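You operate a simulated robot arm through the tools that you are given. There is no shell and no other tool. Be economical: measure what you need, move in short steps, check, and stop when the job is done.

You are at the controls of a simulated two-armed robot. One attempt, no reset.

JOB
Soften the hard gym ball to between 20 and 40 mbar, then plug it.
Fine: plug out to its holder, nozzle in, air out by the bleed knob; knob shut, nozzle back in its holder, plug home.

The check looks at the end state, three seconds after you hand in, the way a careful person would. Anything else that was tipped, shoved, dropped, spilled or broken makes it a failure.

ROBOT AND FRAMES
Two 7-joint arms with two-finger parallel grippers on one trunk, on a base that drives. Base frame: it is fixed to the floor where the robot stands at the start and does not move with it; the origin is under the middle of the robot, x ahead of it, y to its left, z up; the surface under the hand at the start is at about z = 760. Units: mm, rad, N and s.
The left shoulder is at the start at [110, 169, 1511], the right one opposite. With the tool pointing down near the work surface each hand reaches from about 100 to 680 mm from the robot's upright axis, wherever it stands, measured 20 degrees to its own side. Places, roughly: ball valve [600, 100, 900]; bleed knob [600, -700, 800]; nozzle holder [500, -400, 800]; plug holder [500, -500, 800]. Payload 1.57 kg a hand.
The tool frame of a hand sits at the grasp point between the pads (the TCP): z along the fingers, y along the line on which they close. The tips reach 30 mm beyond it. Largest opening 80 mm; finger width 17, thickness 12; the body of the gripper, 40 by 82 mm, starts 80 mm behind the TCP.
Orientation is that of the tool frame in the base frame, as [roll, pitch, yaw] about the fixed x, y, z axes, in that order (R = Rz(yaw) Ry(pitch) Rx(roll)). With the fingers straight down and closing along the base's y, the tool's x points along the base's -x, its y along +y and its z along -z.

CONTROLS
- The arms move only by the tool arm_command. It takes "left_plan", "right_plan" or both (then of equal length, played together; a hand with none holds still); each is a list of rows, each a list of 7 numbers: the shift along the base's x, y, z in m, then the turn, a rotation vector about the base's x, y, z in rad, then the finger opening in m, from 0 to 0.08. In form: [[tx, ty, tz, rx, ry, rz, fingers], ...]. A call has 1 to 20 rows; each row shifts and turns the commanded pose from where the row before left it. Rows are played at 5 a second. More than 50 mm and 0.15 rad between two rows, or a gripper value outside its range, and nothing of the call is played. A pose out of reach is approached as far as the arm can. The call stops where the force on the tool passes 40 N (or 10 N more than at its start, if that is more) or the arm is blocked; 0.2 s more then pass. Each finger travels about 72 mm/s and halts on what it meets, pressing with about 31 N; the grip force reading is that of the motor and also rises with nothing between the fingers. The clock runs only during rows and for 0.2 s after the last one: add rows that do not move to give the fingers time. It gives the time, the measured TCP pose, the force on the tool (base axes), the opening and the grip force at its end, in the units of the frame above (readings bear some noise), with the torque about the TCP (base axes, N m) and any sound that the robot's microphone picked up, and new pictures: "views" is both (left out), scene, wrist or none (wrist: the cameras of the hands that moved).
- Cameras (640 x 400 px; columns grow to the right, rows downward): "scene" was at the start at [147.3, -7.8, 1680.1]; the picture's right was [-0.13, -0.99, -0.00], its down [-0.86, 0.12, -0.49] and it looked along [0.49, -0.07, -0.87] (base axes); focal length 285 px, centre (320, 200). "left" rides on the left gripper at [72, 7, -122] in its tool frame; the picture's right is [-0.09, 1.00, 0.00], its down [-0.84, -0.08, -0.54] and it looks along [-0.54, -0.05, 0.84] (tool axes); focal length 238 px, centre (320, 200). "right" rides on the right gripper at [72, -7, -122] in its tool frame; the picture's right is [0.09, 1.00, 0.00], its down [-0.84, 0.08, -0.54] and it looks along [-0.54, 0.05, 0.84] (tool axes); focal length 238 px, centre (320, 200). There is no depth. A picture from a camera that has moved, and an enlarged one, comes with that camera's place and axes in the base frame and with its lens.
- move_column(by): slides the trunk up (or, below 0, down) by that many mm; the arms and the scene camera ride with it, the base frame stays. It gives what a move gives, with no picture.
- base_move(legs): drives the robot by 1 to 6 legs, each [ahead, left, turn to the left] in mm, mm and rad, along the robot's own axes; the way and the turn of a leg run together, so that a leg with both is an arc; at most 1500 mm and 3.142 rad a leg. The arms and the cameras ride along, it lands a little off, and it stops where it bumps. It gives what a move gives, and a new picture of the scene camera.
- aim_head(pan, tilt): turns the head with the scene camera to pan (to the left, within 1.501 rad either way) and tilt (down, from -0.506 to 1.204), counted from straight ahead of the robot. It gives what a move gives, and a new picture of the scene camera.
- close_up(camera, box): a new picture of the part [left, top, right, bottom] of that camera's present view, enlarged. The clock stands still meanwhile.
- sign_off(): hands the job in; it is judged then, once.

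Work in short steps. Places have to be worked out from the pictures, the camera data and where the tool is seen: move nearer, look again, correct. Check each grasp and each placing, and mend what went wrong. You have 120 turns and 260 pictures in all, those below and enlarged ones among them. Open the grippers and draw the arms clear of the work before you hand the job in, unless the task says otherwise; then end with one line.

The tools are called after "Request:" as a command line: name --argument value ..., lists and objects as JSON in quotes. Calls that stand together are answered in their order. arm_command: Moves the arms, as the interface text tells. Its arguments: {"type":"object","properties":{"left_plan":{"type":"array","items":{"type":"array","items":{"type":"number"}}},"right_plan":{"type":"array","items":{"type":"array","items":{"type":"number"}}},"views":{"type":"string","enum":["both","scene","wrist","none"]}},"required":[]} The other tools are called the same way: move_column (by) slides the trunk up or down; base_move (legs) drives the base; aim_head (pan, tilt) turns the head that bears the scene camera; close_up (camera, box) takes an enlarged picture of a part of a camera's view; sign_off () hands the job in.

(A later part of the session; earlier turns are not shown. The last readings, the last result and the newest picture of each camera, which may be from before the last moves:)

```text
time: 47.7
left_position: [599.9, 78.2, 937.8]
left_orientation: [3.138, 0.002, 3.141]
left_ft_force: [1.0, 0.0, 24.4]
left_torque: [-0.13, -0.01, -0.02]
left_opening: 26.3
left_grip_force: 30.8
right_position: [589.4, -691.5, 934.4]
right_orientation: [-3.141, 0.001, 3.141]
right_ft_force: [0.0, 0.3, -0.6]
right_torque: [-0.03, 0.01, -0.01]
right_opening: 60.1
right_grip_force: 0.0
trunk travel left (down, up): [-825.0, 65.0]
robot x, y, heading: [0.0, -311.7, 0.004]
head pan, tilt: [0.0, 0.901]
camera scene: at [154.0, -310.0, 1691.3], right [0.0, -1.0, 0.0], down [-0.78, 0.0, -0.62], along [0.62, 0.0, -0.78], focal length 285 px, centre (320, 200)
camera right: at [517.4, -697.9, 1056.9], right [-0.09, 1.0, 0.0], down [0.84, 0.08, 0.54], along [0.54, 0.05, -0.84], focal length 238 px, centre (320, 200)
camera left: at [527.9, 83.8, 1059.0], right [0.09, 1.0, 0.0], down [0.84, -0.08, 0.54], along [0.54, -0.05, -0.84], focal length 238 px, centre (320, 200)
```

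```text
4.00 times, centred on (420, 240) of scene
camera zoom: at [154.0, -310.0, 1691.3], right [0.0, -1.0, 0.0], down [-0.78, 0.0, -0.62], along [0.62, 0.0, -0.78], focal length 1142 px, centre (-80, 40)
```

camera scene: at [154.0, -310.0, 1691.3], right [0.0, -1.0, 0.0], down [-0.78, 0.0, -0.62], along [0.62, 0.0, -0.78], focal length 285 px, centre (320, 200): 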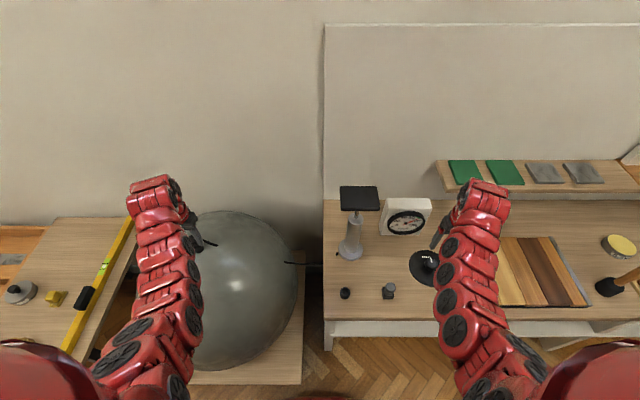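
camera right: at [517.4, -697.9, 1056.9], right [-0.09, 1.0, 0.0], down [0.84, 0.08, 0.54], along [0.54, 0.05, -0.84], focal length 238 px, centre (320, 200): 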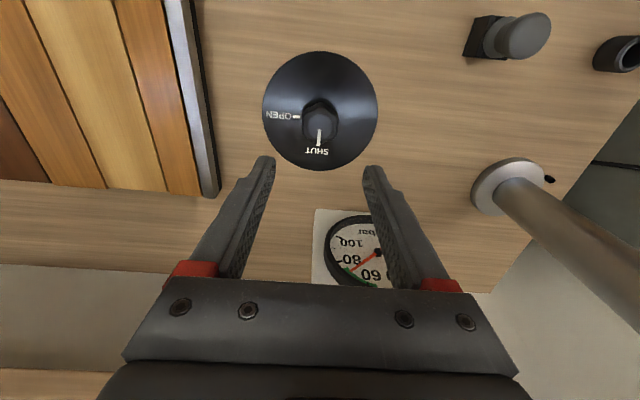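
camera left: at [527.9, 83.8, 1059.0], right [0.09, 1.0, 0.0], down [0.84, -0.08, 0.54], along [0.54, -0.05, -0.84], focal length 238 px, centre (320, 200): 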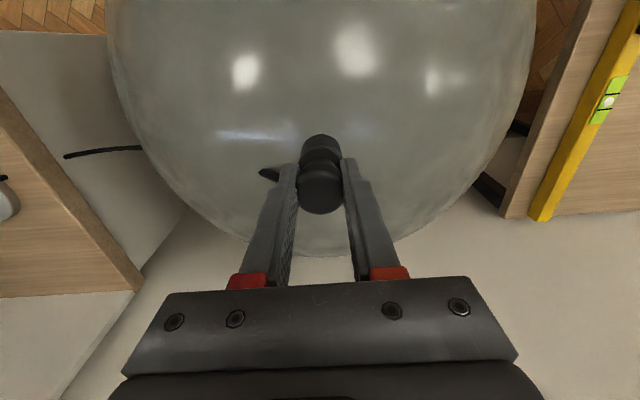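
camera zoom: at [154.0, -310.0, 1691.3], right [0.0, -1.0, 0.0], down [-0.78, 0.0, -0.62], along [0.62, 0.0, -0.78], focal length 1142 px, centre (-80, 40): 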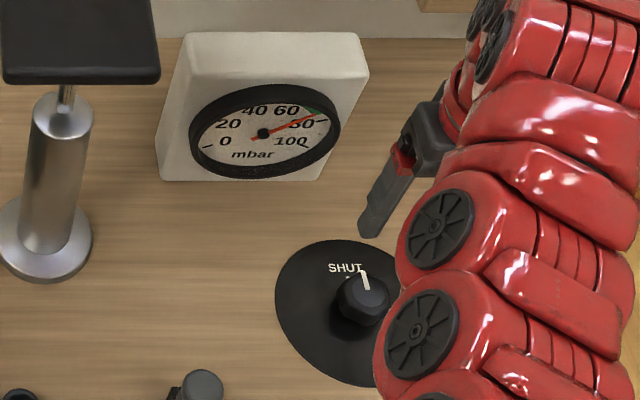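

Gauge ≈75. Knob centre ≈[588,-690], top z≈810. Descend the right hand to z≈850 and recheck alignment.

Request:
arm_command --right_plan '[[-0.001, 0.001, -0.04, 0, 0, 0, 0.06], [0, 0, -0.044, 0, 0, 0, 0.06], [0, 0, 0, 0, 0, 0, 0.06]]' --views "wrist"

Request:
close_up --camera "right" --box '[240, 100, 400, 225]'

Request:
close_up --camera "scene" --box '[380, 230, 460, 290]'

```text
time: 48.5
left_position: [598.8, 78.4, 937.7]
left_orientation: [3.14, 0.005, 3.139]
left_ft_force: [-0.9, -1.1, 20.6]
left_torque: [-0.11, -0.02, 0.01]
left_opening: 26.9
left_grip_force: 31.2
right_position: [586.5, -689.7, 851.3]
right_orientation: [-3.139, 0.005, 3.14]
right_ft_force: [0.0, -0.1, -0.2]
right_torque: [-0.03, 0.02, 0.0]
right_opening: 59.8
right_grip_force: 0.1
trunk travel left (down, up): [-825.0, 65.0]
robot x, y, heading: [-3.5, -308.5, 0.002]
head pan, tilt: [0.0, 0.901]
camera right: at [515.3, -696.6, 974.3], right [-0.09, 1.0, 0.0], down [0.84, 0.08, 0.54], along [0.54, 0.05, -0.84], focal length 238 px, centre (320, 200)
```

right: 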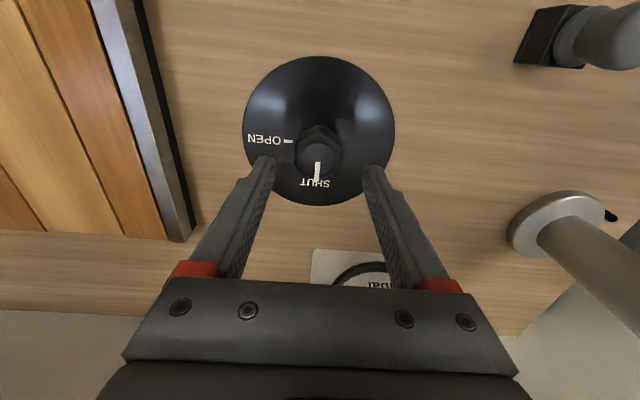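

```text
3.20 times, centred on (320, 162) of right
camera zoom: at [515.3, -696.6, 974.3], right [-0.09, 1.0, 0.0], down [0.84, 0.08, 0.54], along [0.54, 0.05, -0.84], focal length 763 px, centre (320, 320)
```

zoom: 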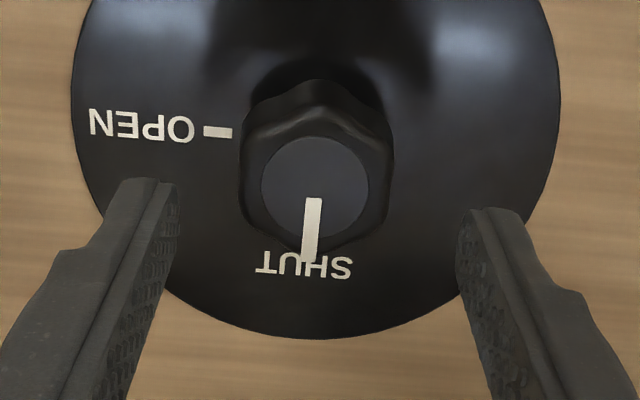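

```text
6.67 times, centred on (420, 260) of scene
camera zoom: at [153.9, -309.4, 1691.4], right [0.0, -1.0, 0.0], down [-0.78, 0.0, -0.62], along [0.62, 0.0, -0.78], focal length 1903 px, centre (-347, -200)
```

zoom: 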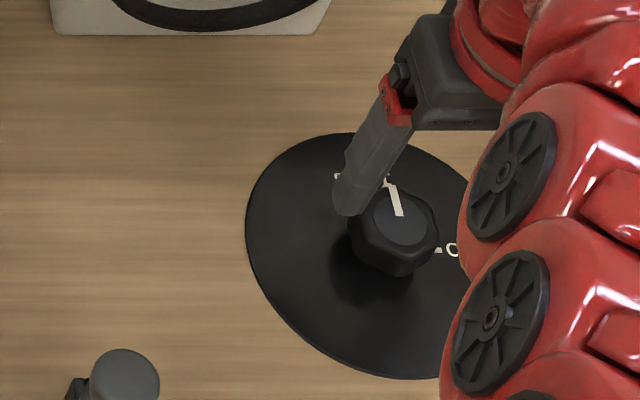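

Refined: knob [593.5,-690.4], top z≈791. Align and lower so tips reach z≈775.

Request:
arm_command --right_plan '[[0.007, -0.0007, -0.02, 0, 0, 0, 0.06], [0, 0, -0.015, 0, 0, 0, 0.06], [0, 0, -0.01, 0, 0, 0, 0.06], [0, 0, 0, 0, 0, 0, 0.06]]' --views "none"

Request:
close_up --camera "right" --box '[240, 100, 400, 225]'

Request:
close_up --camera "scene" --box '[380, 230, 460, 290]'

```text
time: 49.5
left_position: [598.8, 77.4, 936.9]
left_orientation: [3.141, 0.003, 3.141]
left_ft_force: [-0.4, -1.1, 19.6]
left_torque: [-0.04, 0.03, 0.02]
left_opening: 26.9
left_grip_force: 31.0
right_position: [589.2, -689.3, 809.9]
right_orientation: [-3.141, 0.004, 3.142]
right_ft_force: [0.1, 0.7, 0.0]
right_torque: [-0.02, -0.01, -0.03]
right_opening: 59.8
right_grip_force: 0.0
right hand out of reach, approached as far as the arm can: row 3
trunk travel left (down, up): [-825.0, 65.0]
robot x, y, heading: [3.2, -311.0, 0.003]
head pan, tilt: [0.0, 0.901]
```

```text
3.20 times, centred on (320, 162) of right
camera zoom: at [519.2, -696.1, 931.1], right [-0.09, 1.0, 0.0], down [0.84, 0.08, 0.54], along [0.54, 0.05, -0.84], focal length 763 px, centre (320, 320)
```

zoom: 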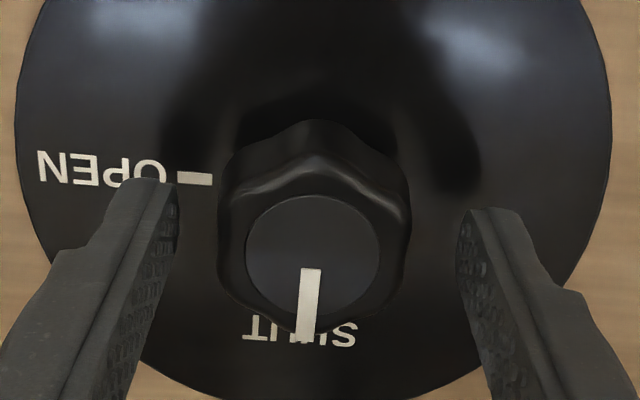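

```text
6.67 times, centred on (420, 260) of scene
camera zoom: at [154.4, -309.9, 1691.3], right [0.0, -1.0, 0.0], down [-0.78, 0.0, -0.62], along [0.62, 0.0, -0.78], focal length 1903 px, centre (-347, -200)
```

zoom: 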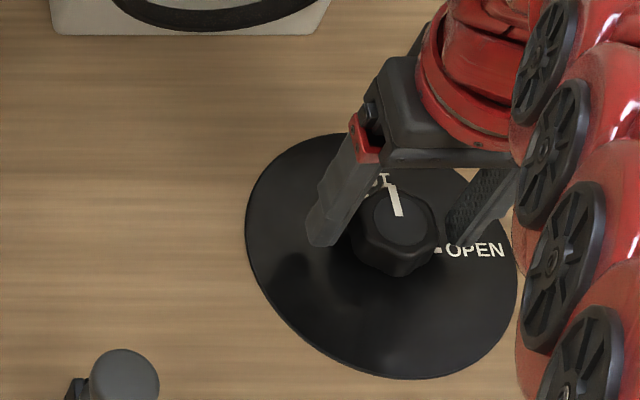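

The right arm is at its outer reach here. I'll free the left hand from the seated nozzle (checking it stays put), then lower the trunk 50 mm.

Request:
arm_command --left_plan '[[0, 0, 0.001, 0, 0, 0, 0.024], [0, 0, 0, 0, 0, 0, 0.035], [0, 0, 0, 0, 0, 0, 0.05], [0, 0, 0, 0, 0, 0, 0.07], [0, 0, 0, 0, 0, 0, 0.07]]' --right_plan '[[0, 0, 0.02, 0, 0, 0, 0.06], [0, 0, 0.04, 0, 0, 0, 0.06], [0, 0, 0.02, 0, 0, 0, 0.06], [0, 0, 0, 0, 0, 0, 0.06], [0, 0, 0, 0, 0, 0, 0.06]]' --views "none"

Request:
close_up --camera "scene" --box '[370, 190, 450, 240]'

Request:
close_up --camera "left" --box '[230, 100, 410, 240]'

```text
time: 50.7
left_position: [601.6, 80.5, 937.1]
left_orientation: [-3.14, -0.002, -3.141]
left_ft_force: [-0.2, 0.5, 0.1]
left_torque: [-0.02, -0.04, -0.02]
left_opening: 69.9
left_grip_force: 0.0
right_position: [591.2, -688.1, 888.3]
right_orientation: [-3.14, 0.001, 3.141]
right_ft_force: [-0.5, -0.1, -0.1]
right_torque: [-0.01, -0.01, 0.0]
right_opening: 59.9
right_grip_force: 0.0
trunk travel left (down, up): [-825.0, 65.0]
robot x, y, heading: [1.8, -308.0, 0.006]
head pan, tilt: [0.0, 0.901]
```

```text
8.00 times, centred on (410, 215) of scene
camera zoom: at [157.2, -307.5, 1691.0], right [0.0, -1.0, 0.0], down [-0.78, 0.0, -0.62], along [0.62, 0.0, -0.78], focal length 2283 px, centre (-400, 80)
```

zoom: 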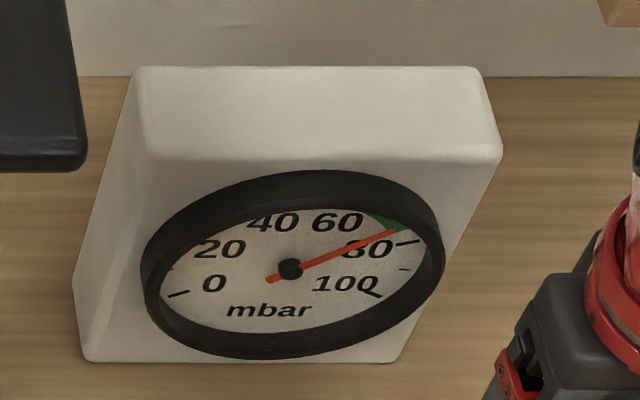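

```text
2.86 times, centred on (320, 170) of left
camera zoom: at [529.9, 85.4, 1058.4], right [0.09, 1.0, 0.0], down [0.84, -0.08, 0.54], along [0.54, -0.05, -0.84], focal length 681 px, centre (320, 286)
```

zoom: 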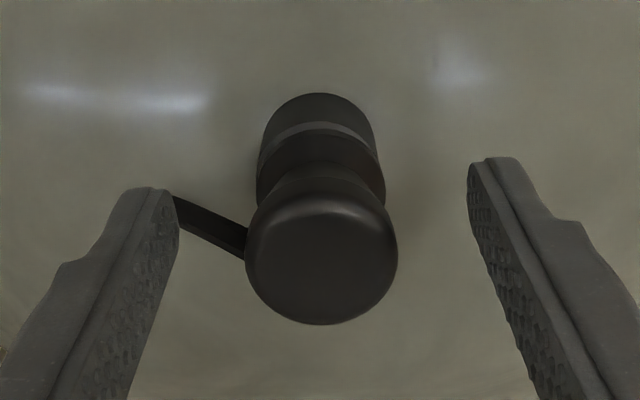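

Nozzle holds by itself, gauge steady ≈76. Lift the left hand clear, lower the trunk 50 mm.

Request:
arm_command --left_plan '[[0, 0, 0.03, 0, 0, 0, 0.08], [0, 0, 0.03, 0, 0, 0, 0.08], [0, 0, 0.02, 0, 0, 0, 0.08], [0, 0, 0, 0, 0, 0, 0.08]]' --views "wrist"

Request:
move_column --by -50

Request:
close_up --camera "right" --box '[240, 100, 400, 225]'

```text
time: 51.7
left_position: [599.8, 79.9, 1016.0]
left_orientation: [3.14, 0.0, 3.14]
left_ft_force: [0.0, 0.1, 0.2]
left_torque: [0.01, -0.02, -0.01]
left_opening: 80.0
left_grip_force: 0.1
right_position: [591.3, -689.1, 888.2]
right_orientation: [-3.139, -0.001, -3.14]
right_ft_force: [0.1, 0.3, -0.1]
right_torque: [-0.01, 0.01, 0.01]
right_opening: 59.8
right_grip_force: 0.1
trunk travel left (down, up): [-825.0, 65.0]
robot x, y, heading: [-4.1, -308.9, -0.002]
head pan, tilt: [0.0, 0.901]
camera left: at [529.5, 85.3, 1138.2], right [0.09, 1.0, 0.0], down [0.84, -0.08, 0.54], along [0.54, -0.05, -0.84], focal length 238 px, centre (320, 200)
```

left: 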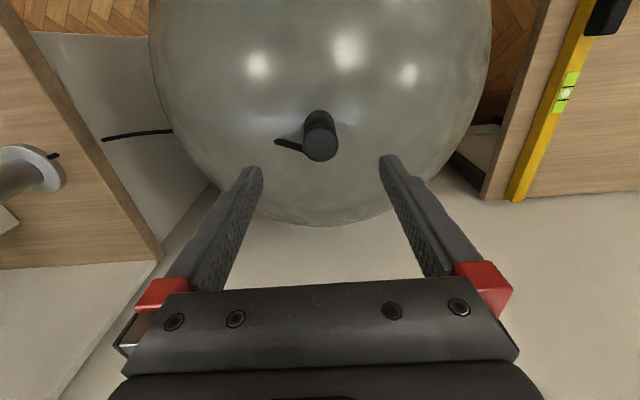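

```text
time: 52.6
left_position: [599.8, 80.1, 967.4]
left_orientation: [3.141, 0.0, -3.141]
left_ft_force: [-0.3, -0.2, 0.2]
left_torque: [0.01, 0.02, -0.01]
left_opening: 80.1
left_grip_force: 0.1
right_position: [593.0, -689.0, 838.1]
right_orientation: [-3.141, 0.0, 3.141]
right_ft_force: [0.1, -0.6, 0.8]
right_torque: [0.0, 0.02, -0.03]
right_opening: 59.9
right_grip_force: 0.1
trunk travel left (down, up): [-775.0, 115.0]
robot x, y, heading: [-1.1, -308.8, 0.005]
head pan, tilt: [0.0, 0.901]
```

```text
3.20 times, centred on (320, 162) of right
camera zoom: at [521.0, -695.1, 960.5], right [-0.09, 1.0, 0.0], down [0.84, 0.08, 0.54], along [0.54, 0.05, -0.84], focal length 763 px, centre (320, 320)
```

zoom: 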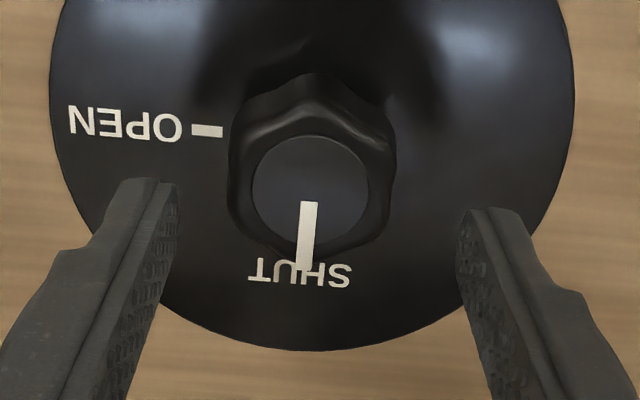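

Now align (+1.5,−1.8 mm) and descend to z≈803, then check.

Request:
arm_command --right_plan '[[0.0015, -0.0018, -0.02, 0, 0, 0, 0.06], [0, 0, -0.01, 0, 0, 0, 0.06], [0, 0, -0.004, 0, 0, 0, 0.06], [0, 0, 0, 0, 0, 0, 0.06]]' --views "wrist"

Request:
close_up --camera "right" --box '[240, 100, 400, 225]'

```text
time: 53.6
left_position: [600.3, 79.0, 966.0]
left_orientation: [3.14, -0.001, 3.141]
left_ft_force: [-0.3, -0.1, 0.5]
left_torque: [-0.04, -0.03, 0.0]
left_opening: 79.7
left_grip_force: 0.1
right_position: [593.1, -690.3, 804.7]
right_orientation: [-3.139, 0.001, 3.141]
right_ft_force: [0.8, 0.0, -0.5]
right_torque: [0.06, -0.01, 0.04]
right_opening: 60.1
right_grip_force: 0.0
trunk travel left (down, up): [-775.0, 115.0]
robot x, y, heading: [-0.2, -310.4, 0.002]
head pan, tilt: [0.0, 0.901]
camera right: at [522.8, -697.1, 926.6], right [-0.09, 1.0, 0.0], down [0.84, 0.08, 0.54], along [0.54, 0.05, -0.84], focal length 238 px, centre (320, 200)
```

right: 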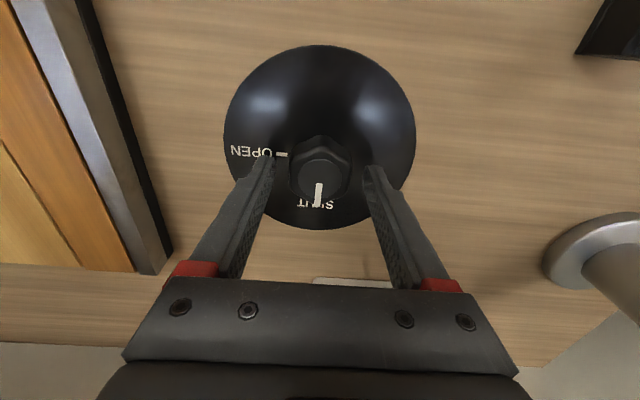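

```text
3.20 times, centred on (320, 162) of right
camera zoom: at [522.8, -697.1, 926.6], right [-0.09, 1.0, 0.0], down [0.84, 0.08, 0.54], along [0.54, 0.05, -0.84], focal length 763 px, centre (320, 320)
```

zoom: 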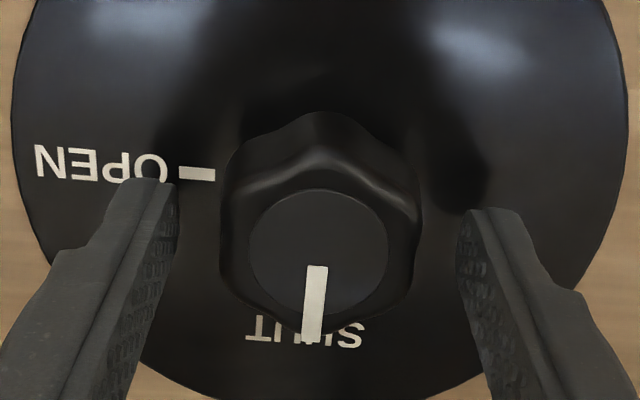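

Well centred. Close on the knob.

Request:
arm_command --right_plan '[[0, 0, 0, 0, 0, 0, 0.05], [0, 0, 0, 0, 0, 0, 0.035], [0, 0, 0, 0, 0, 0, 0.025], [0, 0, 0, 0, 0, 0, 0.025]]' --views "none"

Request:
close_up --camera "right" --box '[240, 100, 400, 225]'

```text
time: 54.6
left_position: [600.2, 78.6, 966.3]
left_orientation: [-3.141, 0.001, -3.141]
left_ft_force: [0.9, 0.3, -0.1]
left_torque: [-0.02, -0.02, -0.01]
left_opening: 80.0
left_grip_force: 0.0
right_position: [593.1, -689.8, 803.7]
right_orientation: [-3.139, 0.0, -3.141]
right_ft_force: [0.4, -2.8, -0.1]
right_torque: [0.13, -0.14, 0.01]
right_opening: 37.9
right_grip_force: 43.9
trunk travel left (down, up): [-775.0, 115.0]
robot x, y, heading: [-1.7, -311.5, 0.003]
head pan, tilt: [0.0, 0.901]
```

```text
3.20 times, centred on (320, 162) of right
camera zoom: at [522.8, -697.5, 926.7], right [-0.09, 1.0, 0.0], down [0.84, 0.08, 0.54], along [0.54, 0.05, -0.84], focal length 763 px, centre (320, 320)
```

zoom: 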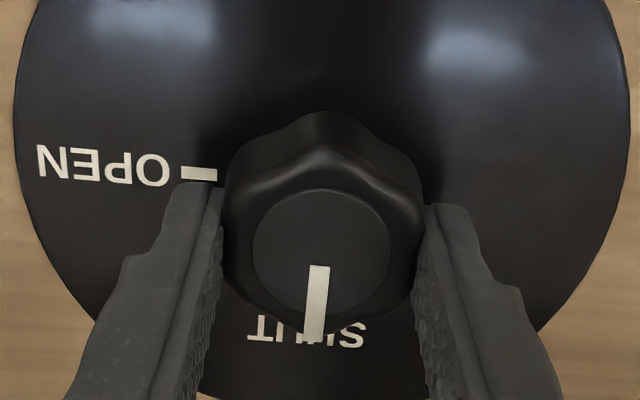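

Gripped (37.9 mm). Turn about 0.5 rad toward OPEN (−z) and read the gauge.

Request:
arm_command --right_plan '[[0, 0, 0, 0, 0, -0.13, 0.025], [0, 0, 0, 0, 0, -0.13, 0.025], [0, 0, 0, 0, 0, -0.13, 0.025], [0, 0, 0, 0, 0, -0.13, 0.025]]' --views "none"

Request:
close_up --camera "scene" --box '[370, 180, 466, 280]'

Request:
close_up --camera "right" --box '[240, 100, 400, 225]'

```text
time: 55.6
left_position: [599.6, 77.5, 968.3]
left_orientation: [3.14, 0.0, 3.14]
left_ft_force: [0.0, -0.3, -0.3]
left_torque: [0.04, -0.03, 0.0]
left_opening: 79.9
left_grip_force: 0.2
right_position: [592.5, -693.8, 804.5]
right_orientation: [-3.14, 0.003, 2.618]
right_ft_force: [1.3, -14.1, 8.0]
right_torque: [0.26, 0.5, 0.04]
right_opening: 37.8
right_grip_force: 43.8
trunk travel left (down, up): [-775.0, 115.0]
robot x, y, heading: [-0.1, -313.7, 0.001]
head pan, tilt: [0.0, 0.901]
```

```text
4.00 times, centred on (418, 230) of scene
camera zoom: at [156.8, -309.7, 1641.1], right [0.0, -1.0, 0.0], down [-0.78, 0.0, -0.62], along [0.62, 0.0, -0.78], focal length 1142 px, centre (-72, 80)
```

zoom: 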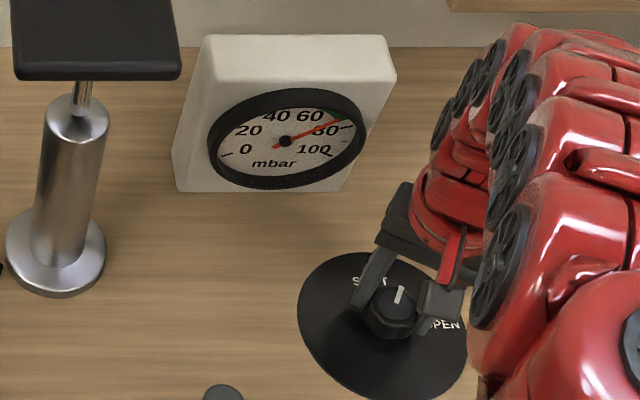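

```text
3.20 times, centred on (320, 162) of right
camera zoom: at [528.6, -662.3, 926.6], right [0.42, 0.91, 0.0], down [0.76, -0.35, 0.54], along [0.49, -0.23, -0.84], focal length 763 px, centre (320, 320)
```

zoom: 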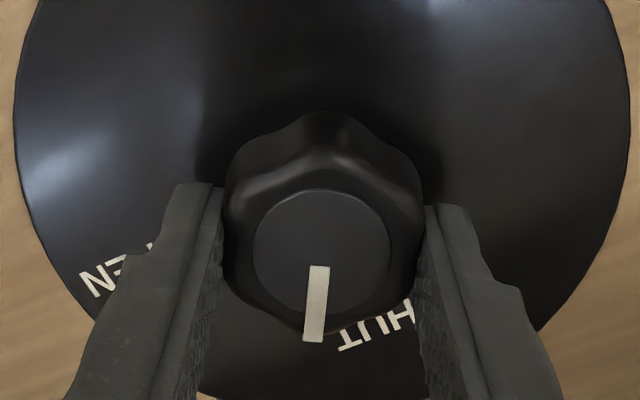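

The knob follows the hand. Gauge is still mid-70s; relieve the side load and wait 1 s to see the bleed rate.

Request:
arm_command --right_plan '[[0, -0.001, 0, 0, 0, 0, 0.025], [0, 0, 0, 0, 0, 0, 0.025], [0, 0, 0, 0, 0, 0, 0.025], [0, 0, 0, 0, 0, 0, 0.025], [0, 0, 0, 0, 0, 0, 0.025]]' --views "none"

Request:
close_up --camera "scene" --box '[380, 180, 476, 240]'

```text
time: 56.8
left_position: [600.0, 77.8, 967.4]
left_orientation: [3.138, 0.001, -3.141]
left_ft_force: [-0.3, -0.4, 0.1]
left_torque: [-0.01, -0.01, -0.02]
left_opening: 80.2
left_grip_force: 0.0
right_position: [592.8, -692.2, 804.1]
right_orientation: [-3.14, 0.0, 2.621]
right_ft_force: [-0.3, -16.4, 8.3]
right_torque: [-0.68, -0.36, 0.05]
right_opening: 37.9
right_grip_force: 44.4
trunk travel left (down, up): [-775.0, 115.0]
robot x, y, heading: [-4.1, -311.0, 0.005]
head pan, tilt: [0.0, 0.901]
```

```text
6.67 times, centred on (428, 210) of scene
camera zoom: at [156.0, -309.7, 1641.2], right [0.0, -1.0, 0.0], down [-0.78, 0.0, -0.62], along [0.62, 0.0, -0.78], focal length 1903 px, centre (-400, 133)
```

zoom: 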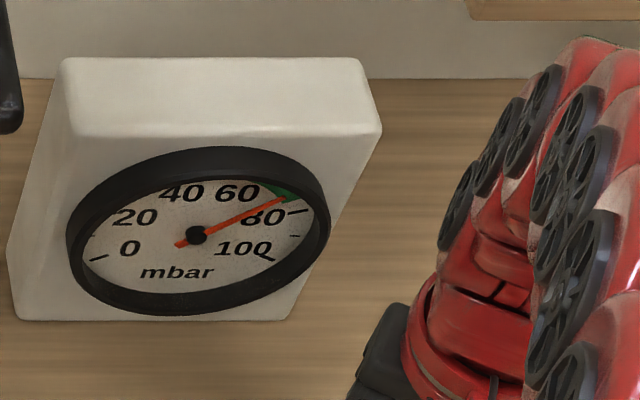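

Bleeding is slow at this angle. Open further by ~0.4 rad, easing +2 mm in y, then wait a bit.

Request:
arm_command --right_plan '[[0, 0.002, 0, 0, 0, -0.13, 0.025], [0, 0, 0, 0, 0, -0.13, 0.025], [0, 0, 0, 0, 0, -0.13, 0.025], [0, 0, 0, 0, 0, 0, 0.025], [0, 0, 0, 0, 0, 0, 0.025], [0, 0, 0, 0, 0, 0, 0.025]]' --views "none"

Request:
close_up --camera "scene" --box '[380, 180, 476, 240]'

```text
time: 58.2
left_position: [599.2, 76.2, 968.8]
left_orientation: [3.137, 0.003, 3.139]
left_ft_force: [0.6, 0.0, -0.3]
left_torque: [0.0, 0.02, -0.01]
left_opening: 80.1
left_grip_force: 0.0
right_position: [591.9, -692.8, 804.8]
right_orientation: [-3.141, 0.004, 2.232]
right_ft_force: [-3.0, -36.8, 11.9]
right_torque: [-0.08, 0.46, 0.09]
right_opening: 37.7
right_grip_force: 43.6
trunk travel left (down, up): [-775.0, 115.0]
robot x, y, heading: [-1.2, -309.4, 0.002]
head pan, tilt: [0.0, 0.901]
```

```text
6.67 times, centred on (428, 210) of scene
camera zoom: at [155.2, -312.8, 1641.3], right [0.0, -1.0, 0.0], down [-0.78, 0.0, -0.62], along [0.62, 0.0, -0.78], focal length 1903 px, centre (-400, 133)
```

zoom: 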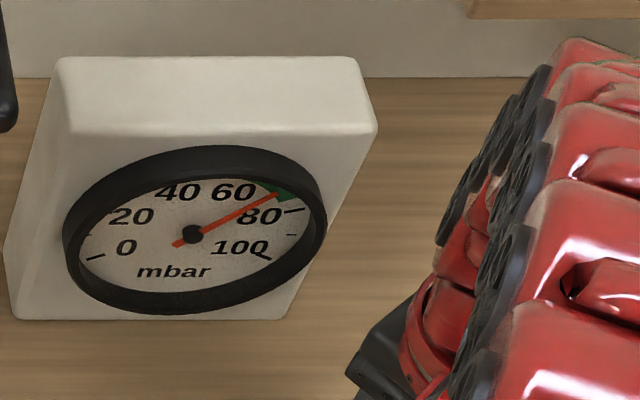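

Side force rose with +y, so the knob centre is further −y; move −3.5 mm to relieve. Gauge is falling (~71).

Request:
arm_command --right_plan '[[0, -0.002, 0, 0, 0, 0, 0.025], [0, -0.0015, 0, 0, 0, 0, 0.025], [0, 0, 0, 0, 0, 0, 0.025]]' --views "wrist"

Request:
close_up --camera "scene" --box '[380, 180, 476, 240]'

```text
time: 59.0
left_position: [598.5, 77.4, 968.9]
left_orientation: [3.139, 0.003, 3.14]
left_ft_force: [0.3, -0.1, -1.0]
left_torque: [0.02, -0.01, 0.0]
left_opening: 79.8
left_grip_force: 0.0
right_position: [592.1, -694.3, 805.1]
right_orientation: [-3.141, 0.002, 2.233]
right_ft_force: [-5.6, -23.9, 10.1]
right_torque: [-1.38, -0.58, 0.04]
right_opening: 37.8
right_grip_force: 43.9
trunk travel left (down, up): [-775.0, 115.0]
robot x, y, heading: [-3.2, -306.1, 0.004]
head pan, tilt: [0.0, 0.901]
camera right: at [544.1, -641.0, 926.7], right [0.73, 0.68, 0.0], down [0.58, -0.61, 0.54], along [0.37, -0.4, -0.84], focal length 238 px, centre (320, 200)
```

right: 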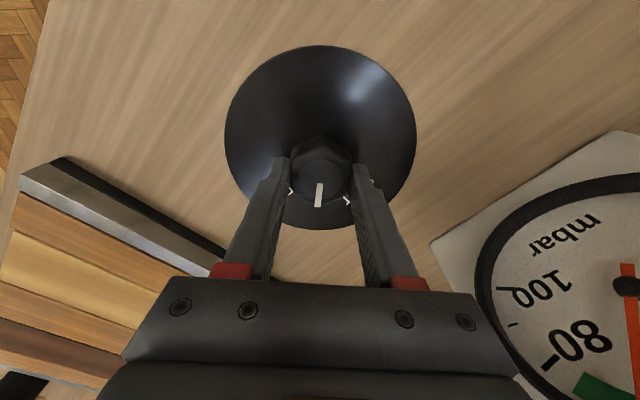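

```text
6.67 times, centred on (428, 210) of scene
camera zoom: at [154.8, -310.3, 1641.3], right [0.0, -1.0, 0.0], down [-0.78, 0.0, -0.62], along [0.62, 0.0, -0.78], focal length 1903 px, centre (-400, 133)
```

zoom: 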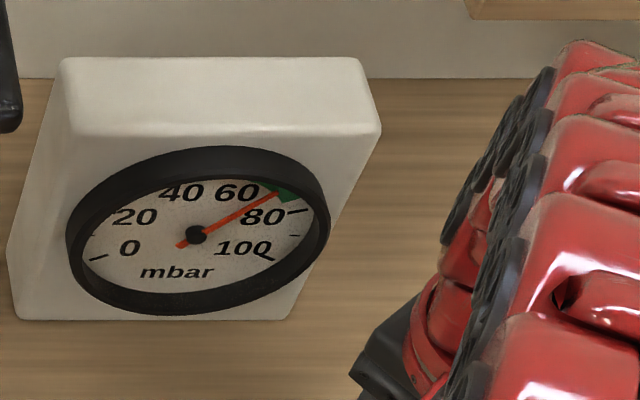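

Relieve 2 mm more and open further.

Request:
arm_command --right_plan '[[0, -0.002, 0, 0, 0, 0, 0.025], [0, 0, 0, 0, 0, -0.13, 0.025], [0, 0, 0, 0, 0, -0.13, 0.025], [0, 0, 0, 0, 0, -0.13, 0.025], [0, 0, 0, 0, 0, 0, 0.025], [0, 0, 0, 0, 0, 0, 0.025], [0, 0, 0, 0, 0, 0, 0.025], [0, 0, 0, 0, 0, 0, 0.025], [0, 0, 0, 0, 0, 0, 0.025]]' --views "none"

Request:
close_up --camera "scene" --box '[380, 180, 476, 240]'

```text
time: 61.0
left_position: [600.2, 77.9, 967.7]
left_orientation: [3.141, 0.001, -3.14]
left_ft_force: [0.0, 0.0, 0.3]
left_torque: [0.01, 0.01, -0.03]
left_opening: 80.0
left_grip_force: 0.1
right_position: [591.1, -694.0, 803.7]
right_orientation: [-3.14, -0.001, 1.842]
right_ft_force: [-18.8, 0.2, -1.0]
right_torque: [1.35, 0.28, 0.04]
right_opening: 37.9
right_grip_force: 44.1
trunk travel left (down, up): [-775.0, 115.0]
robot x, y, heading: [-1.0, -308.7, 0.006]
head pan, tilt: [0.0, 0.901]
```

```text
6.67 times, centred on (428, 210) of scene
camera zoom: at [154.6, -308.4, 1641.2], right [0.0, -1.0, 0.0], down [-0.78, 0.0, -0.62], along [0.62, 0.0, -0.78], focal length 1903 px, centre (-400, 133)
```

zoom: 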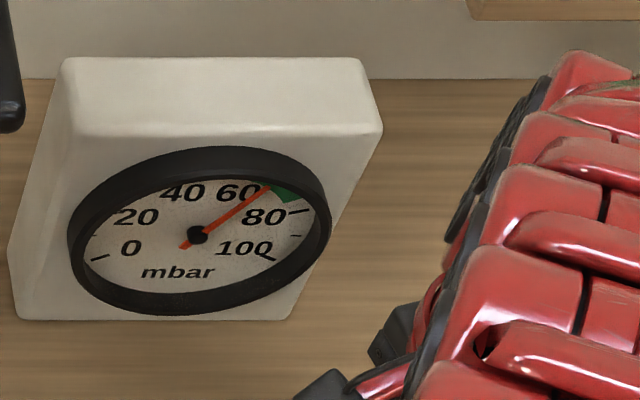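

Now ≈65 and falling. Relieve x by −1.5 mm and wait ~2.5 s.

Request:
arm_command --right_plan '[[-0.0015, 0, 0, 0, 0, 0, 0.025], [0, 0, 0, 0, 0, 0, 0.025], [0, 0, 0, 0, 0, 0, 0.025], [0, 0, 0, 0, 0, 0, 0.025], [0, 0, 0, 0, 0, 0, 0.025], [0, 0, 0, 0, 0, 0, 0.025], [0, 0, 0, 0, 0, 0, 0.025], [0, 0, 0, 0, 0, 0, 0.025], [0, 0, 0, 0, 0, 0, 0.025], [0, 0, 0, 0, 0, 0, 0.025], [0, 0, 0, 0, 0, 0, 0.025], [0, 0, 0, 0, 0, 0, 0.025]]' --views "none"

Request:
close_up --camera "scene" --box '[380, 180, 476, 240]'

```text
time: 63.6
left_position: [599.5, 80.2, 967.8]
left_orientation: [3.141, 0.003, 3.14]
left_ft_force: [-0.7, 0.7, -0.2]
left_torque: [0.01, 0.03, 0.02]
left_opening: 80.1
left_grip_force: 0.0
right_position: [592.2, -693.7, 804.9]
right_orientation: [-3.14, 0.0, 1.841]
right_ft_force: [-13.2, 9.3, -8.1]
right_torque: [0.47, 0.04, 0.06]
right_opening: 37.9
right_grip_force: 43.9
trunk travel left (down, up): [-775.0, 115.0]
robot x, y, heading: [-0.2, -306.8, -0.002]
head pan, tilt: [0.0, 0.901]
```

```text
6.67 times, centred on (428, 210) of scene
camera zoom: at [156.1, -307.4, 1641.1], right [0.0, -1.0, 0.0], down [-0.78, 0.0, -0.62], along [0.62, 0.0, -0.78], focal length 1903 px, centre (-400, 133)
```

zoom: 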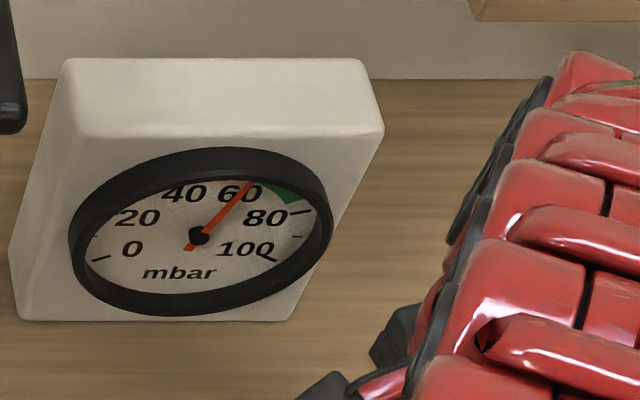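

≈59 mbar, falling ≈2.5 mbar/s. Wait 4 s.

Request:
arm_command --right_plan '[[-0.001, -0.001, 0, 0, 0, 0, 0.025], [0, 0, 0, 0, 0, 0, 0.025], [0, 0, 0, 0, 0, 0, 0.025], [0, 0, 0, 0, 0, 0, 0.025], [0, 0, 0, 0, 0, 0, 0.025], [0, 0, 0, 0, 0, 0, 0.025], [0, 0, 0, 0, 0, 0, 0.025], [0, 0, 0, 0, 0, 0, 0.025], [0, 0, 0, 0, 0, 0, 0.025], [0, 0, 0, 0, 0, 0, 0.025], [0, 0, 0, 0, 0, 0, 0.025], [0, 0, 0, 0, 0, 0, 0.025], [0, 0, 0, 0, 0, 0, 0.025], [0, 0, 0, 0, 0, 0, 0.025], [0, 0, 0, 0, 0, 0, 0.025], [0, 0, 0, 0, 0, 0, 0.025], [0, 0, 0, 0, 0, 0, 0.025], [0, 0, 0, 0, 0, 0, 0.025], [0, 0, 0, 0, 0, 0, 0.025], [0, 0, 0, 0, 0, 0, 0.025]]' --views "none"

Request:
close_up --camera "scene" --box '[380, 180, 476, 240]'

```text
time: 67.8
left_position: [600.7, 79.9, 967.6]
left_orientation: [-3.14, -0.001, -3.141]
left_ft_force: [0.2, 0.2, 0.5]
left_torque: [0.02, 0.02, -0.01]
left_opening: 80.2
left_grip_force: 0.1
right_position: [591.6, -695.0, 803.9]
right_orientation: [-3.138, 0.0, 1.844]
right_ft_force: [-1.5, 20.7, -8.5]
right_torque: [0.6, -0.34, 0.02]
right_opening: 37.8
right_grip_force: 43.8
trunk travel left (down, up): [-775.0, 115.0]
robot x, y, heading: [1.1, -311.8, 0.001]
head pan, tilt: [0.0, 0.901]
```

```text
6.67 times, centred on (428, 210) of scene
camera zoom: at [157.8, -305.4, 1640.9], right [0.0, -1.0, 0.0], down [-0.78, 0.0, -0.62], along [0.62, 0.0, -0.78], focal length 1903 px, centre (-400, 133)
```

zoom: 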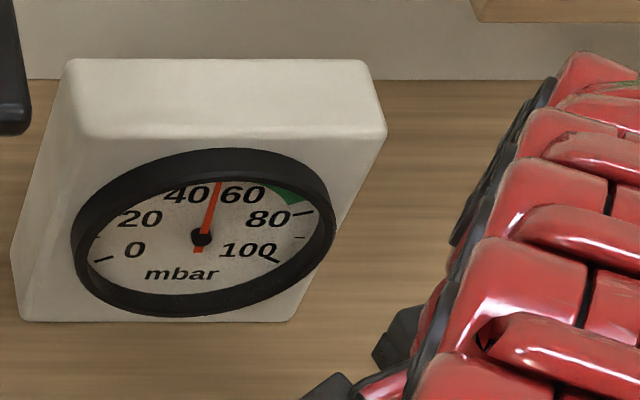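

≈50. Relieve y by +1.5 mm and wait 4 s more.

Request:
arm_command --right_plan '[[0, 0.0015, 0, 0, 0, 0, 0.025], [0, 0, 0, 0, 0, 0, 0.025], [0, 0, 0, 0, 0, 0, 0.025], [0, 0, 0, 0, 0, 0, 0.025], [0, 0, 0, 0, 0, 0, 0.025], [0, 0, 0, 0, 0, 0, 0.025], [0, 0, 0, 0, 0, 0, 0.025], [0, 0, 0, 0, 0, 0, 0.025], [0, 0, 0, 0, 0, 0, 0.025], [0, 0, 0, 0, 0, 0, 0.025], [0, 0, 0, 0, 0, 0, 0.025], [0, 0, 0, 0, 0, 0, 0.025], [0, 0, 0, 0, 0, 0, 0.025], [0, 0, 0, 0, 0, 0, 0.025], [0, 0, 0, 0, 0, 0, 0.025], [0, 0, 0, 0, 0, 0, 0.025], [0, 0, 0, 0, 0, 0, 0.025], [0, 0, 0, 0, 0, 0, 0.025], [0, 0, 0, 0, 0, 0, 0.025], [0, 0, 0, 0, 0, 0, 0.025]]' --views "none"

Request:
close_up --camera "scene" --box '[380, 180, 476, 240]'

```text
time: 72.0
left_position: [601.3, 78.7, 967.1]
left_orientation: [3.14, -0.002, -3.141]
left_ft_force: [-0.2, -0.6, -0.3]
left_torque: [-0.01, -0.03, -0.04]
left_opening: 79.9
left_grip_force: 0.1
right_position: [590.8, -694.1, 803.5]
right_orientation: [-3.139, 0.001, 1.842]
right_ft_force: [1.6, 1.9, 0.2]
right_torque: [-0.25, -0.31, -0.05]
right_opening: 38.0
right_grip_force: 43.7
trunk travel left (down, up): [-775.0, 115.0]
robot x, y, heading: [1.6, -309.9, 0.001]
head pan, tilt: [0.0, 0.901]
```

```text
6.67 times, centred on (428, 210) of scene
camera zoom: at [157.3, -307.5, 1641.0], right [0.0, -1.0, 0.0], down [-0.78, 0.0, -0.62], along [0.62, 0.0, -0.78], focal length 1903 px, centre (-400, 133)
```

zoom: 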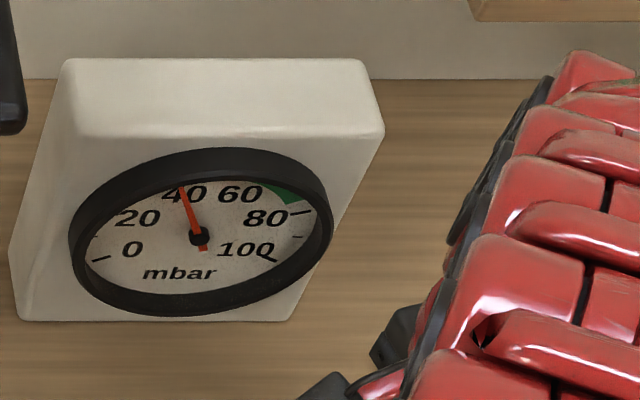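

≈41; forces are low. Wait about 3.6 s more.

Request:
arm_command --right_plan '[[0, 0, 0, 0, 0, 0, 0.025], [0, 0, 0, 0, 0, 0, 0.025], [0, 0, 0, 0, 0, 0, 0.025], [0, 0, 0, 0, 0, 0, 0.025], [0, 0, 0, 0, 0, 0, 0.025], [0, 0, 0, 0, 0, 0, 0.025], [0, 0, 0, 0, 0, 0, 0.025], [0, 0, 0, 0, 0, 0, 0.025], [0, 0, 0, 0, 0, 0, 0.025], [0, 0, 0, 0, 0, 0, 0.025], [0, 0, 0, 0, 0, 0, 0.025], [0, 0, 0, 0, 0, 0, 0.025], [0, 0, 0, 0, 0, 0, 0.025], [0, 0, 0, 0, 0, 0, 0.025], [0, 0, 0, 0, 0, 0, 0.025], [0, 0, 0, 0, 0, 0, 0.025], [0, 0, 0, 0, 0, 0, 0.025]]' --views "none"

Request:
close_up --camera "scene" --box '[380, 180, 476, 240]'

```text
time: 75.6
left_position: [599.8, 79.1, 966.6]
left_orientation: [3.141, 0.0, 3.141]
left_ft_force: [-0.6, 0.4, 0.6]
left_torque: [0.0, 0.02, -0.02]
left_opening: 79.9
left_grip_force: 0.1
right_position: [591.0, -694.0, 804.9]
right_orientation: [-3.139, 0.001, 1.841]
right_ft_force: [5.2, -0.7, 4.6]
right_torque: [0.02, -0.28, -0.03]
right_opening: 37.9
right_grip_force: 43.4
trunk travel left (down, up): [-775.0, 115.0]
robot x, y, heading: [-0.2, -311.1, 0.005]
head pan, tilt: [0.0, 0.901]
```

```text
6.67 times, centred on (428, 210) of scene
camera zoom: at [157.3, -307.6, 1641.0], right [0.0, -1.0, 0.0], down [-0.78, 0.0, -0.62], along [0.62, 0.0, -0.78], focal length 1903 px, centre (-400, 133)
```

zoom: 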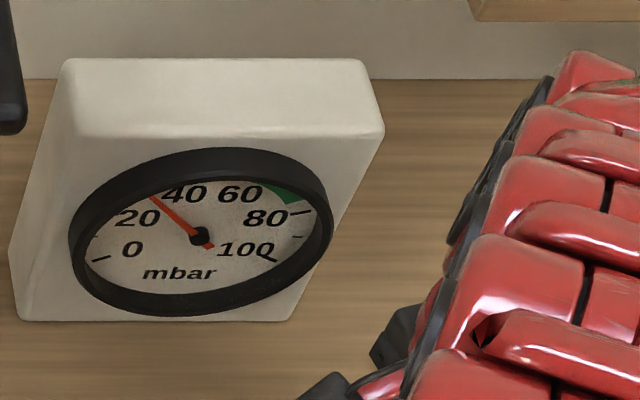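

≈32 mbar. Shut the knob now: +1.30 rad, undoing the small translations along the way.

Request:
arm_command --right_plan '[[0.00025, 0.0004, 0, 0, 0, 0.145, 0.025], [0.00025, 0.0004, 0, 0, 0, 0.145, 0.025], [0.00025, 0.0004, 0, 0, 0, 0.145, 0.025], [0.00025, 0.0004, 0, 0, 0, 0.145, 0.025], [0.0003, 0.0005, 0, 0, 0, 0.145, 0.025], [0.0003, 0.0005, 0, 0, 0, 0.145, 0.025], [0.0003, 0.0005, 0, 0, 0, 0.145, 0.025], [0.0003, 0.0005, 0, 0, 0, 0.145, 0.025], [0.0003, 0.0004, 0, 0, 0, 0.15, 0.025], [0, 0, 0, 0, 0, 0, 0.025]]' --views "wrist"

Request:
close_up --camera "scene" --box '[380, 180, 476, 240]'

Request:
close_up --camera "right" --box '[240, 100, 400, 225]'

```text
time: 77.8
left_position: [601.0, 78.1, 967.6]
left_orientation: [3.141, 0.001, -3.139]
left_ft_force: [0.5, 0.7, 0.0]
left_torque: [-0.01, 0.01, 0.01]
left_opening: 80.1
left_grip_force: 0.0
right_position: [593.8, -690.6, 803.3]
right_orientation: [-3.137, 0.003, -3.129]
right_ft_force: [10.0, -7.1, 12.7]
right_torque: [-0.21, -0.3, -0.53]
right_opening: 37.9
right_grip_force: 44.0
trunk travel left (down, up): [-775.0, 115.0]
robot x, y, heading: [-0.9, -310.1, -0.002]
head pan, tilt: [0.0, 0.901]
camera right: at [522.6, -698.1, 926.5], right [-0.1, 0.99, 0.0], down [0.84, 0.09, 0.54], along [0.54, 0.05, -0.84], focal length 238 px, centre (320, 200)
```

right: 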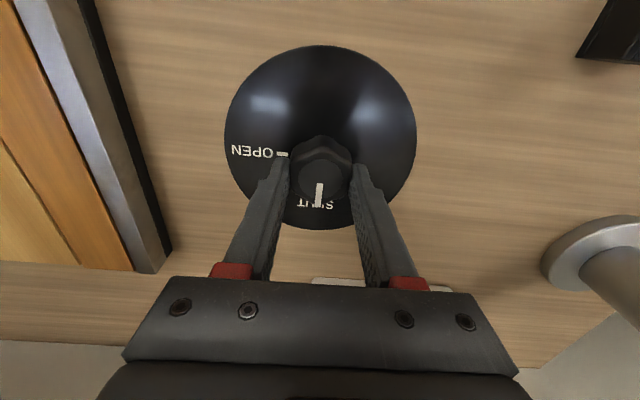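

```text
6.67 times, centred on (428, 210) of scene
camera zoom: at [157.2, -308.1, 1641.1], right [0.0, -1.0, 0.0], down [-0.78, 0.0, -0.62], along [0.62, 0.0, -0.78], focal length 1903 px, centre (-400, 133)
```

zoom: 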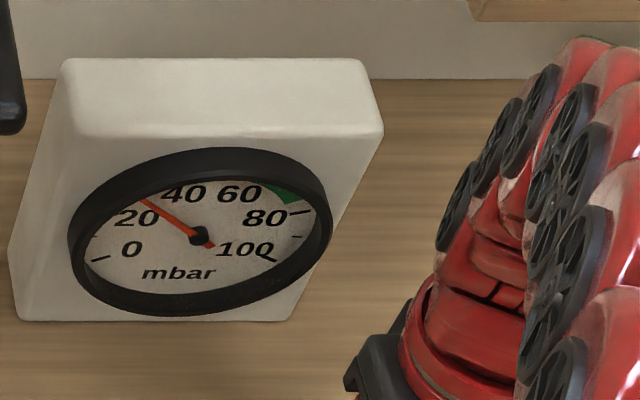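

```text
3.20 times, centred on (320, 162) of right
camera zoom: at [522.6, -698.1, 926.5], right [-0.1, 0.99, 0.0], down [0.84, 0.09, 0.54], along [0.54, 0.05, -0.84], focal length 763 px, centre (320, 320)
```

zoom: 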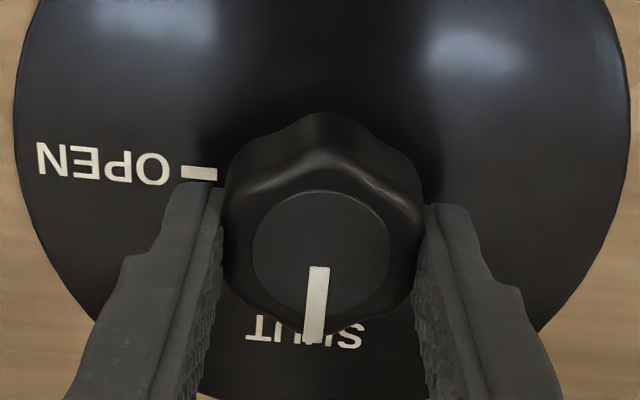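

Knob is back on its SHUT stop (torque −0.53); gauge ≈29. Release the knob, rise, and confirm the reading holds.

Request:
arm_command --right_plan '[[0, 0, 0, 0, 0, 0, 0.045], [0, 0, 0, 0, 0, 0, 0.06], [0, 0, 0, 0, 0, 0, 0.06], [0, 0, 0.03, 0, 0, 0, 0.06], [0, 0, 0.04, 0, 0, 0, 0.06], [0, 0, 0.03, 0, 0, 0, 0.06], [0, 0, 0, 0, 0, 0, 0.06]]' --views "wrist"

Request:
close_up --camera "scene" --box '[380, 180, 476, 240]'

Request:
close_up --camera "right" --box '[256, 70, 384, 170]'

```text
time: 79.4
left_position: [600.8, 79.3, 966.8]
left_orientation: [-3.141, 0.0, -3.141]
left_ft_force: [-0.6, -0.5, 0.5]
left_torque: [0.03, 0.0, 0.0]
left_opening: 80.2
left_grip_force: 0.0
right_position: [592.5, -690.0, 904.4]
right_orientation: [-3.14, 0.0, -3.13]
right_ft_force: [-0.5, -0.1, 0.0]
right_torque: [-0.01, 0.02, -0.01]
right_opening: 60.2
right_grip_force: 0.0
trunk travel left (down, up): [-775.0, 115.0]
robot x, y, heading: [1.4, -306.1, -0.0]
head pan, tilt: [0.0, 0.901]
camera right: at [521.8, -696.8, 1026.4], right [-0.1, 0.99, 0.0], down [0.84, 0.09, 0.54], along [0.54, 0.05, -0.84], focal length 238 px, centre (320, 200)
```

right: 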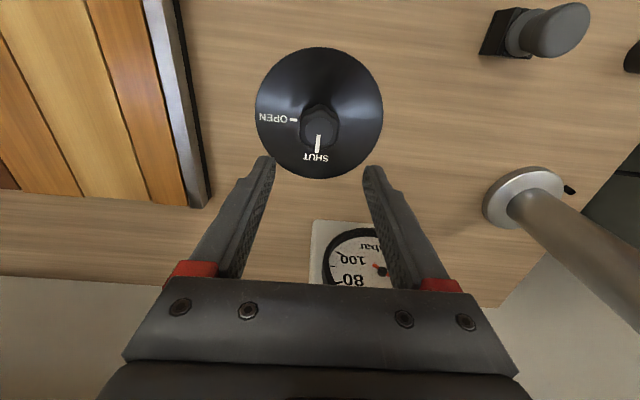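

```text
6.67 times, centred on (428, 210) of scene
camera zoom: at [157.6, -308.1, 1641.0], right [0.0, -1.0, 0.0], down [-0.78, 0.0, -0.62], along [0.62, 0.0, -0.78], focal length 1903 px, centre (-400, 133)
```

zoom: 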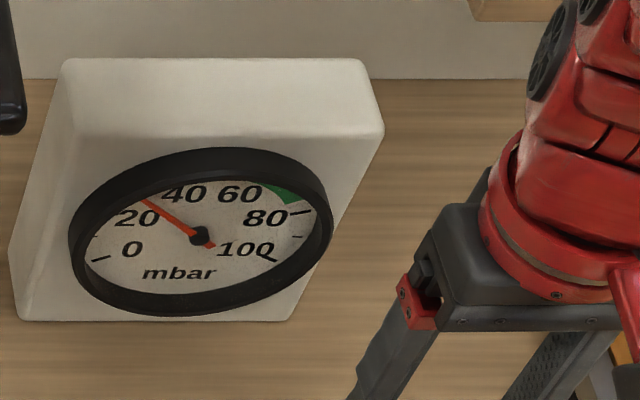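

```text
4.00 times, centred on (320, 120) of right
camera zoom: at [521.8, -696.8, 1026.4], right [-0.1, 0.99, 0.0], down [0.84, 0.09, 0.54], along [0.54, 0.05, -0.84], focal length 953 px, centre (320, 520)
```

zoom: 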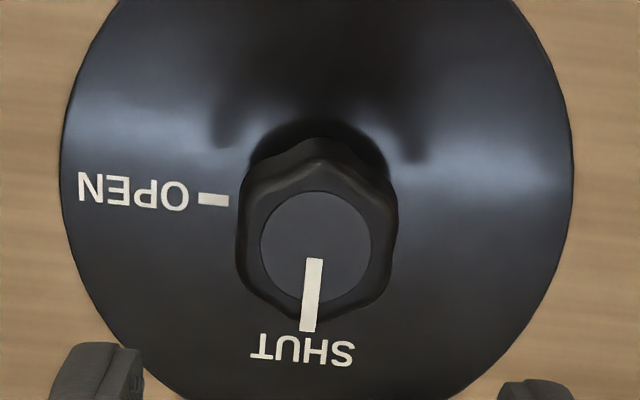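

Reading steady at ≈29–30 mbar, knob SHUT. Park the right hand to the right and look at the nozzle under the left hand.

Request:
arm_command --right_plan '[[-0.025, -0.035, 0.02, 0, 0, 0, 0.06], [-0.025, -0.035, 0.02, 0, 0, 0, 0.06], [-0.025, -0.035, 0.02, 0, 0, 0, 0.06], [-0.025, -0.035, 0.01, 0, 0, 0, 0.06], [-0.02, -0.025, 0, 0, 0, 0, 0.06]]' --views "none"

Request:
close_up --camera "left" --box '[230, 90, 410, 230]'

```text
time: 80.6
left_position: [600.3, 79.5, 966.3]
left_orientation: [3.14, 0.0, -3.141]
left_ft_force: [-0.5, 0.0, -0.5]
left_torque: [-0.03, -0.01, -0.02]
left_opening: 80.2
left_grip_force: 0.1
right_position: [473.6, -853.6, 972.9]
right_orientation: [-3.14, 0.0, -3.131]
right_ft_force: [-0.5, -0.2, -0.3]
right_torque: [0.01, 0.01, -0.04]
right_opening: 60.0
right_grip_force: 0.0
trunk travel left (down, up): [-775.0, 115.0]
robot x, y, heading: [-0.1, -306.4, -0.001]
head pan, tilt: [0.0, 0.901]
```

```text
2.86 times, centred on (320, 160) of left
camera zoom: at [529.1, 85.3, 1088.5], right [0.09, 1.0, 0.0], down [0.84, -0.08, 0.54], along [0.54, -0.05, -0.84], focal length 681 px, centre (320, 314)
```

zoom: 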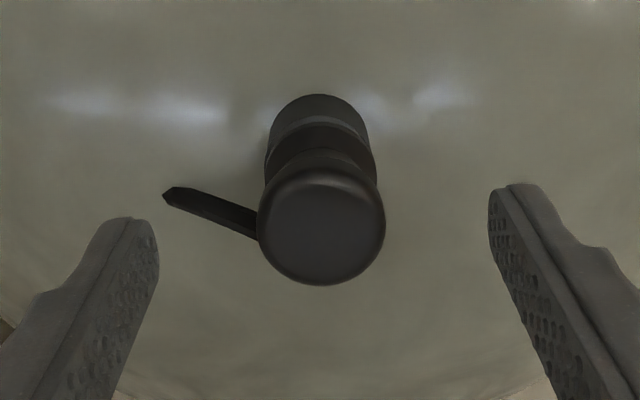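

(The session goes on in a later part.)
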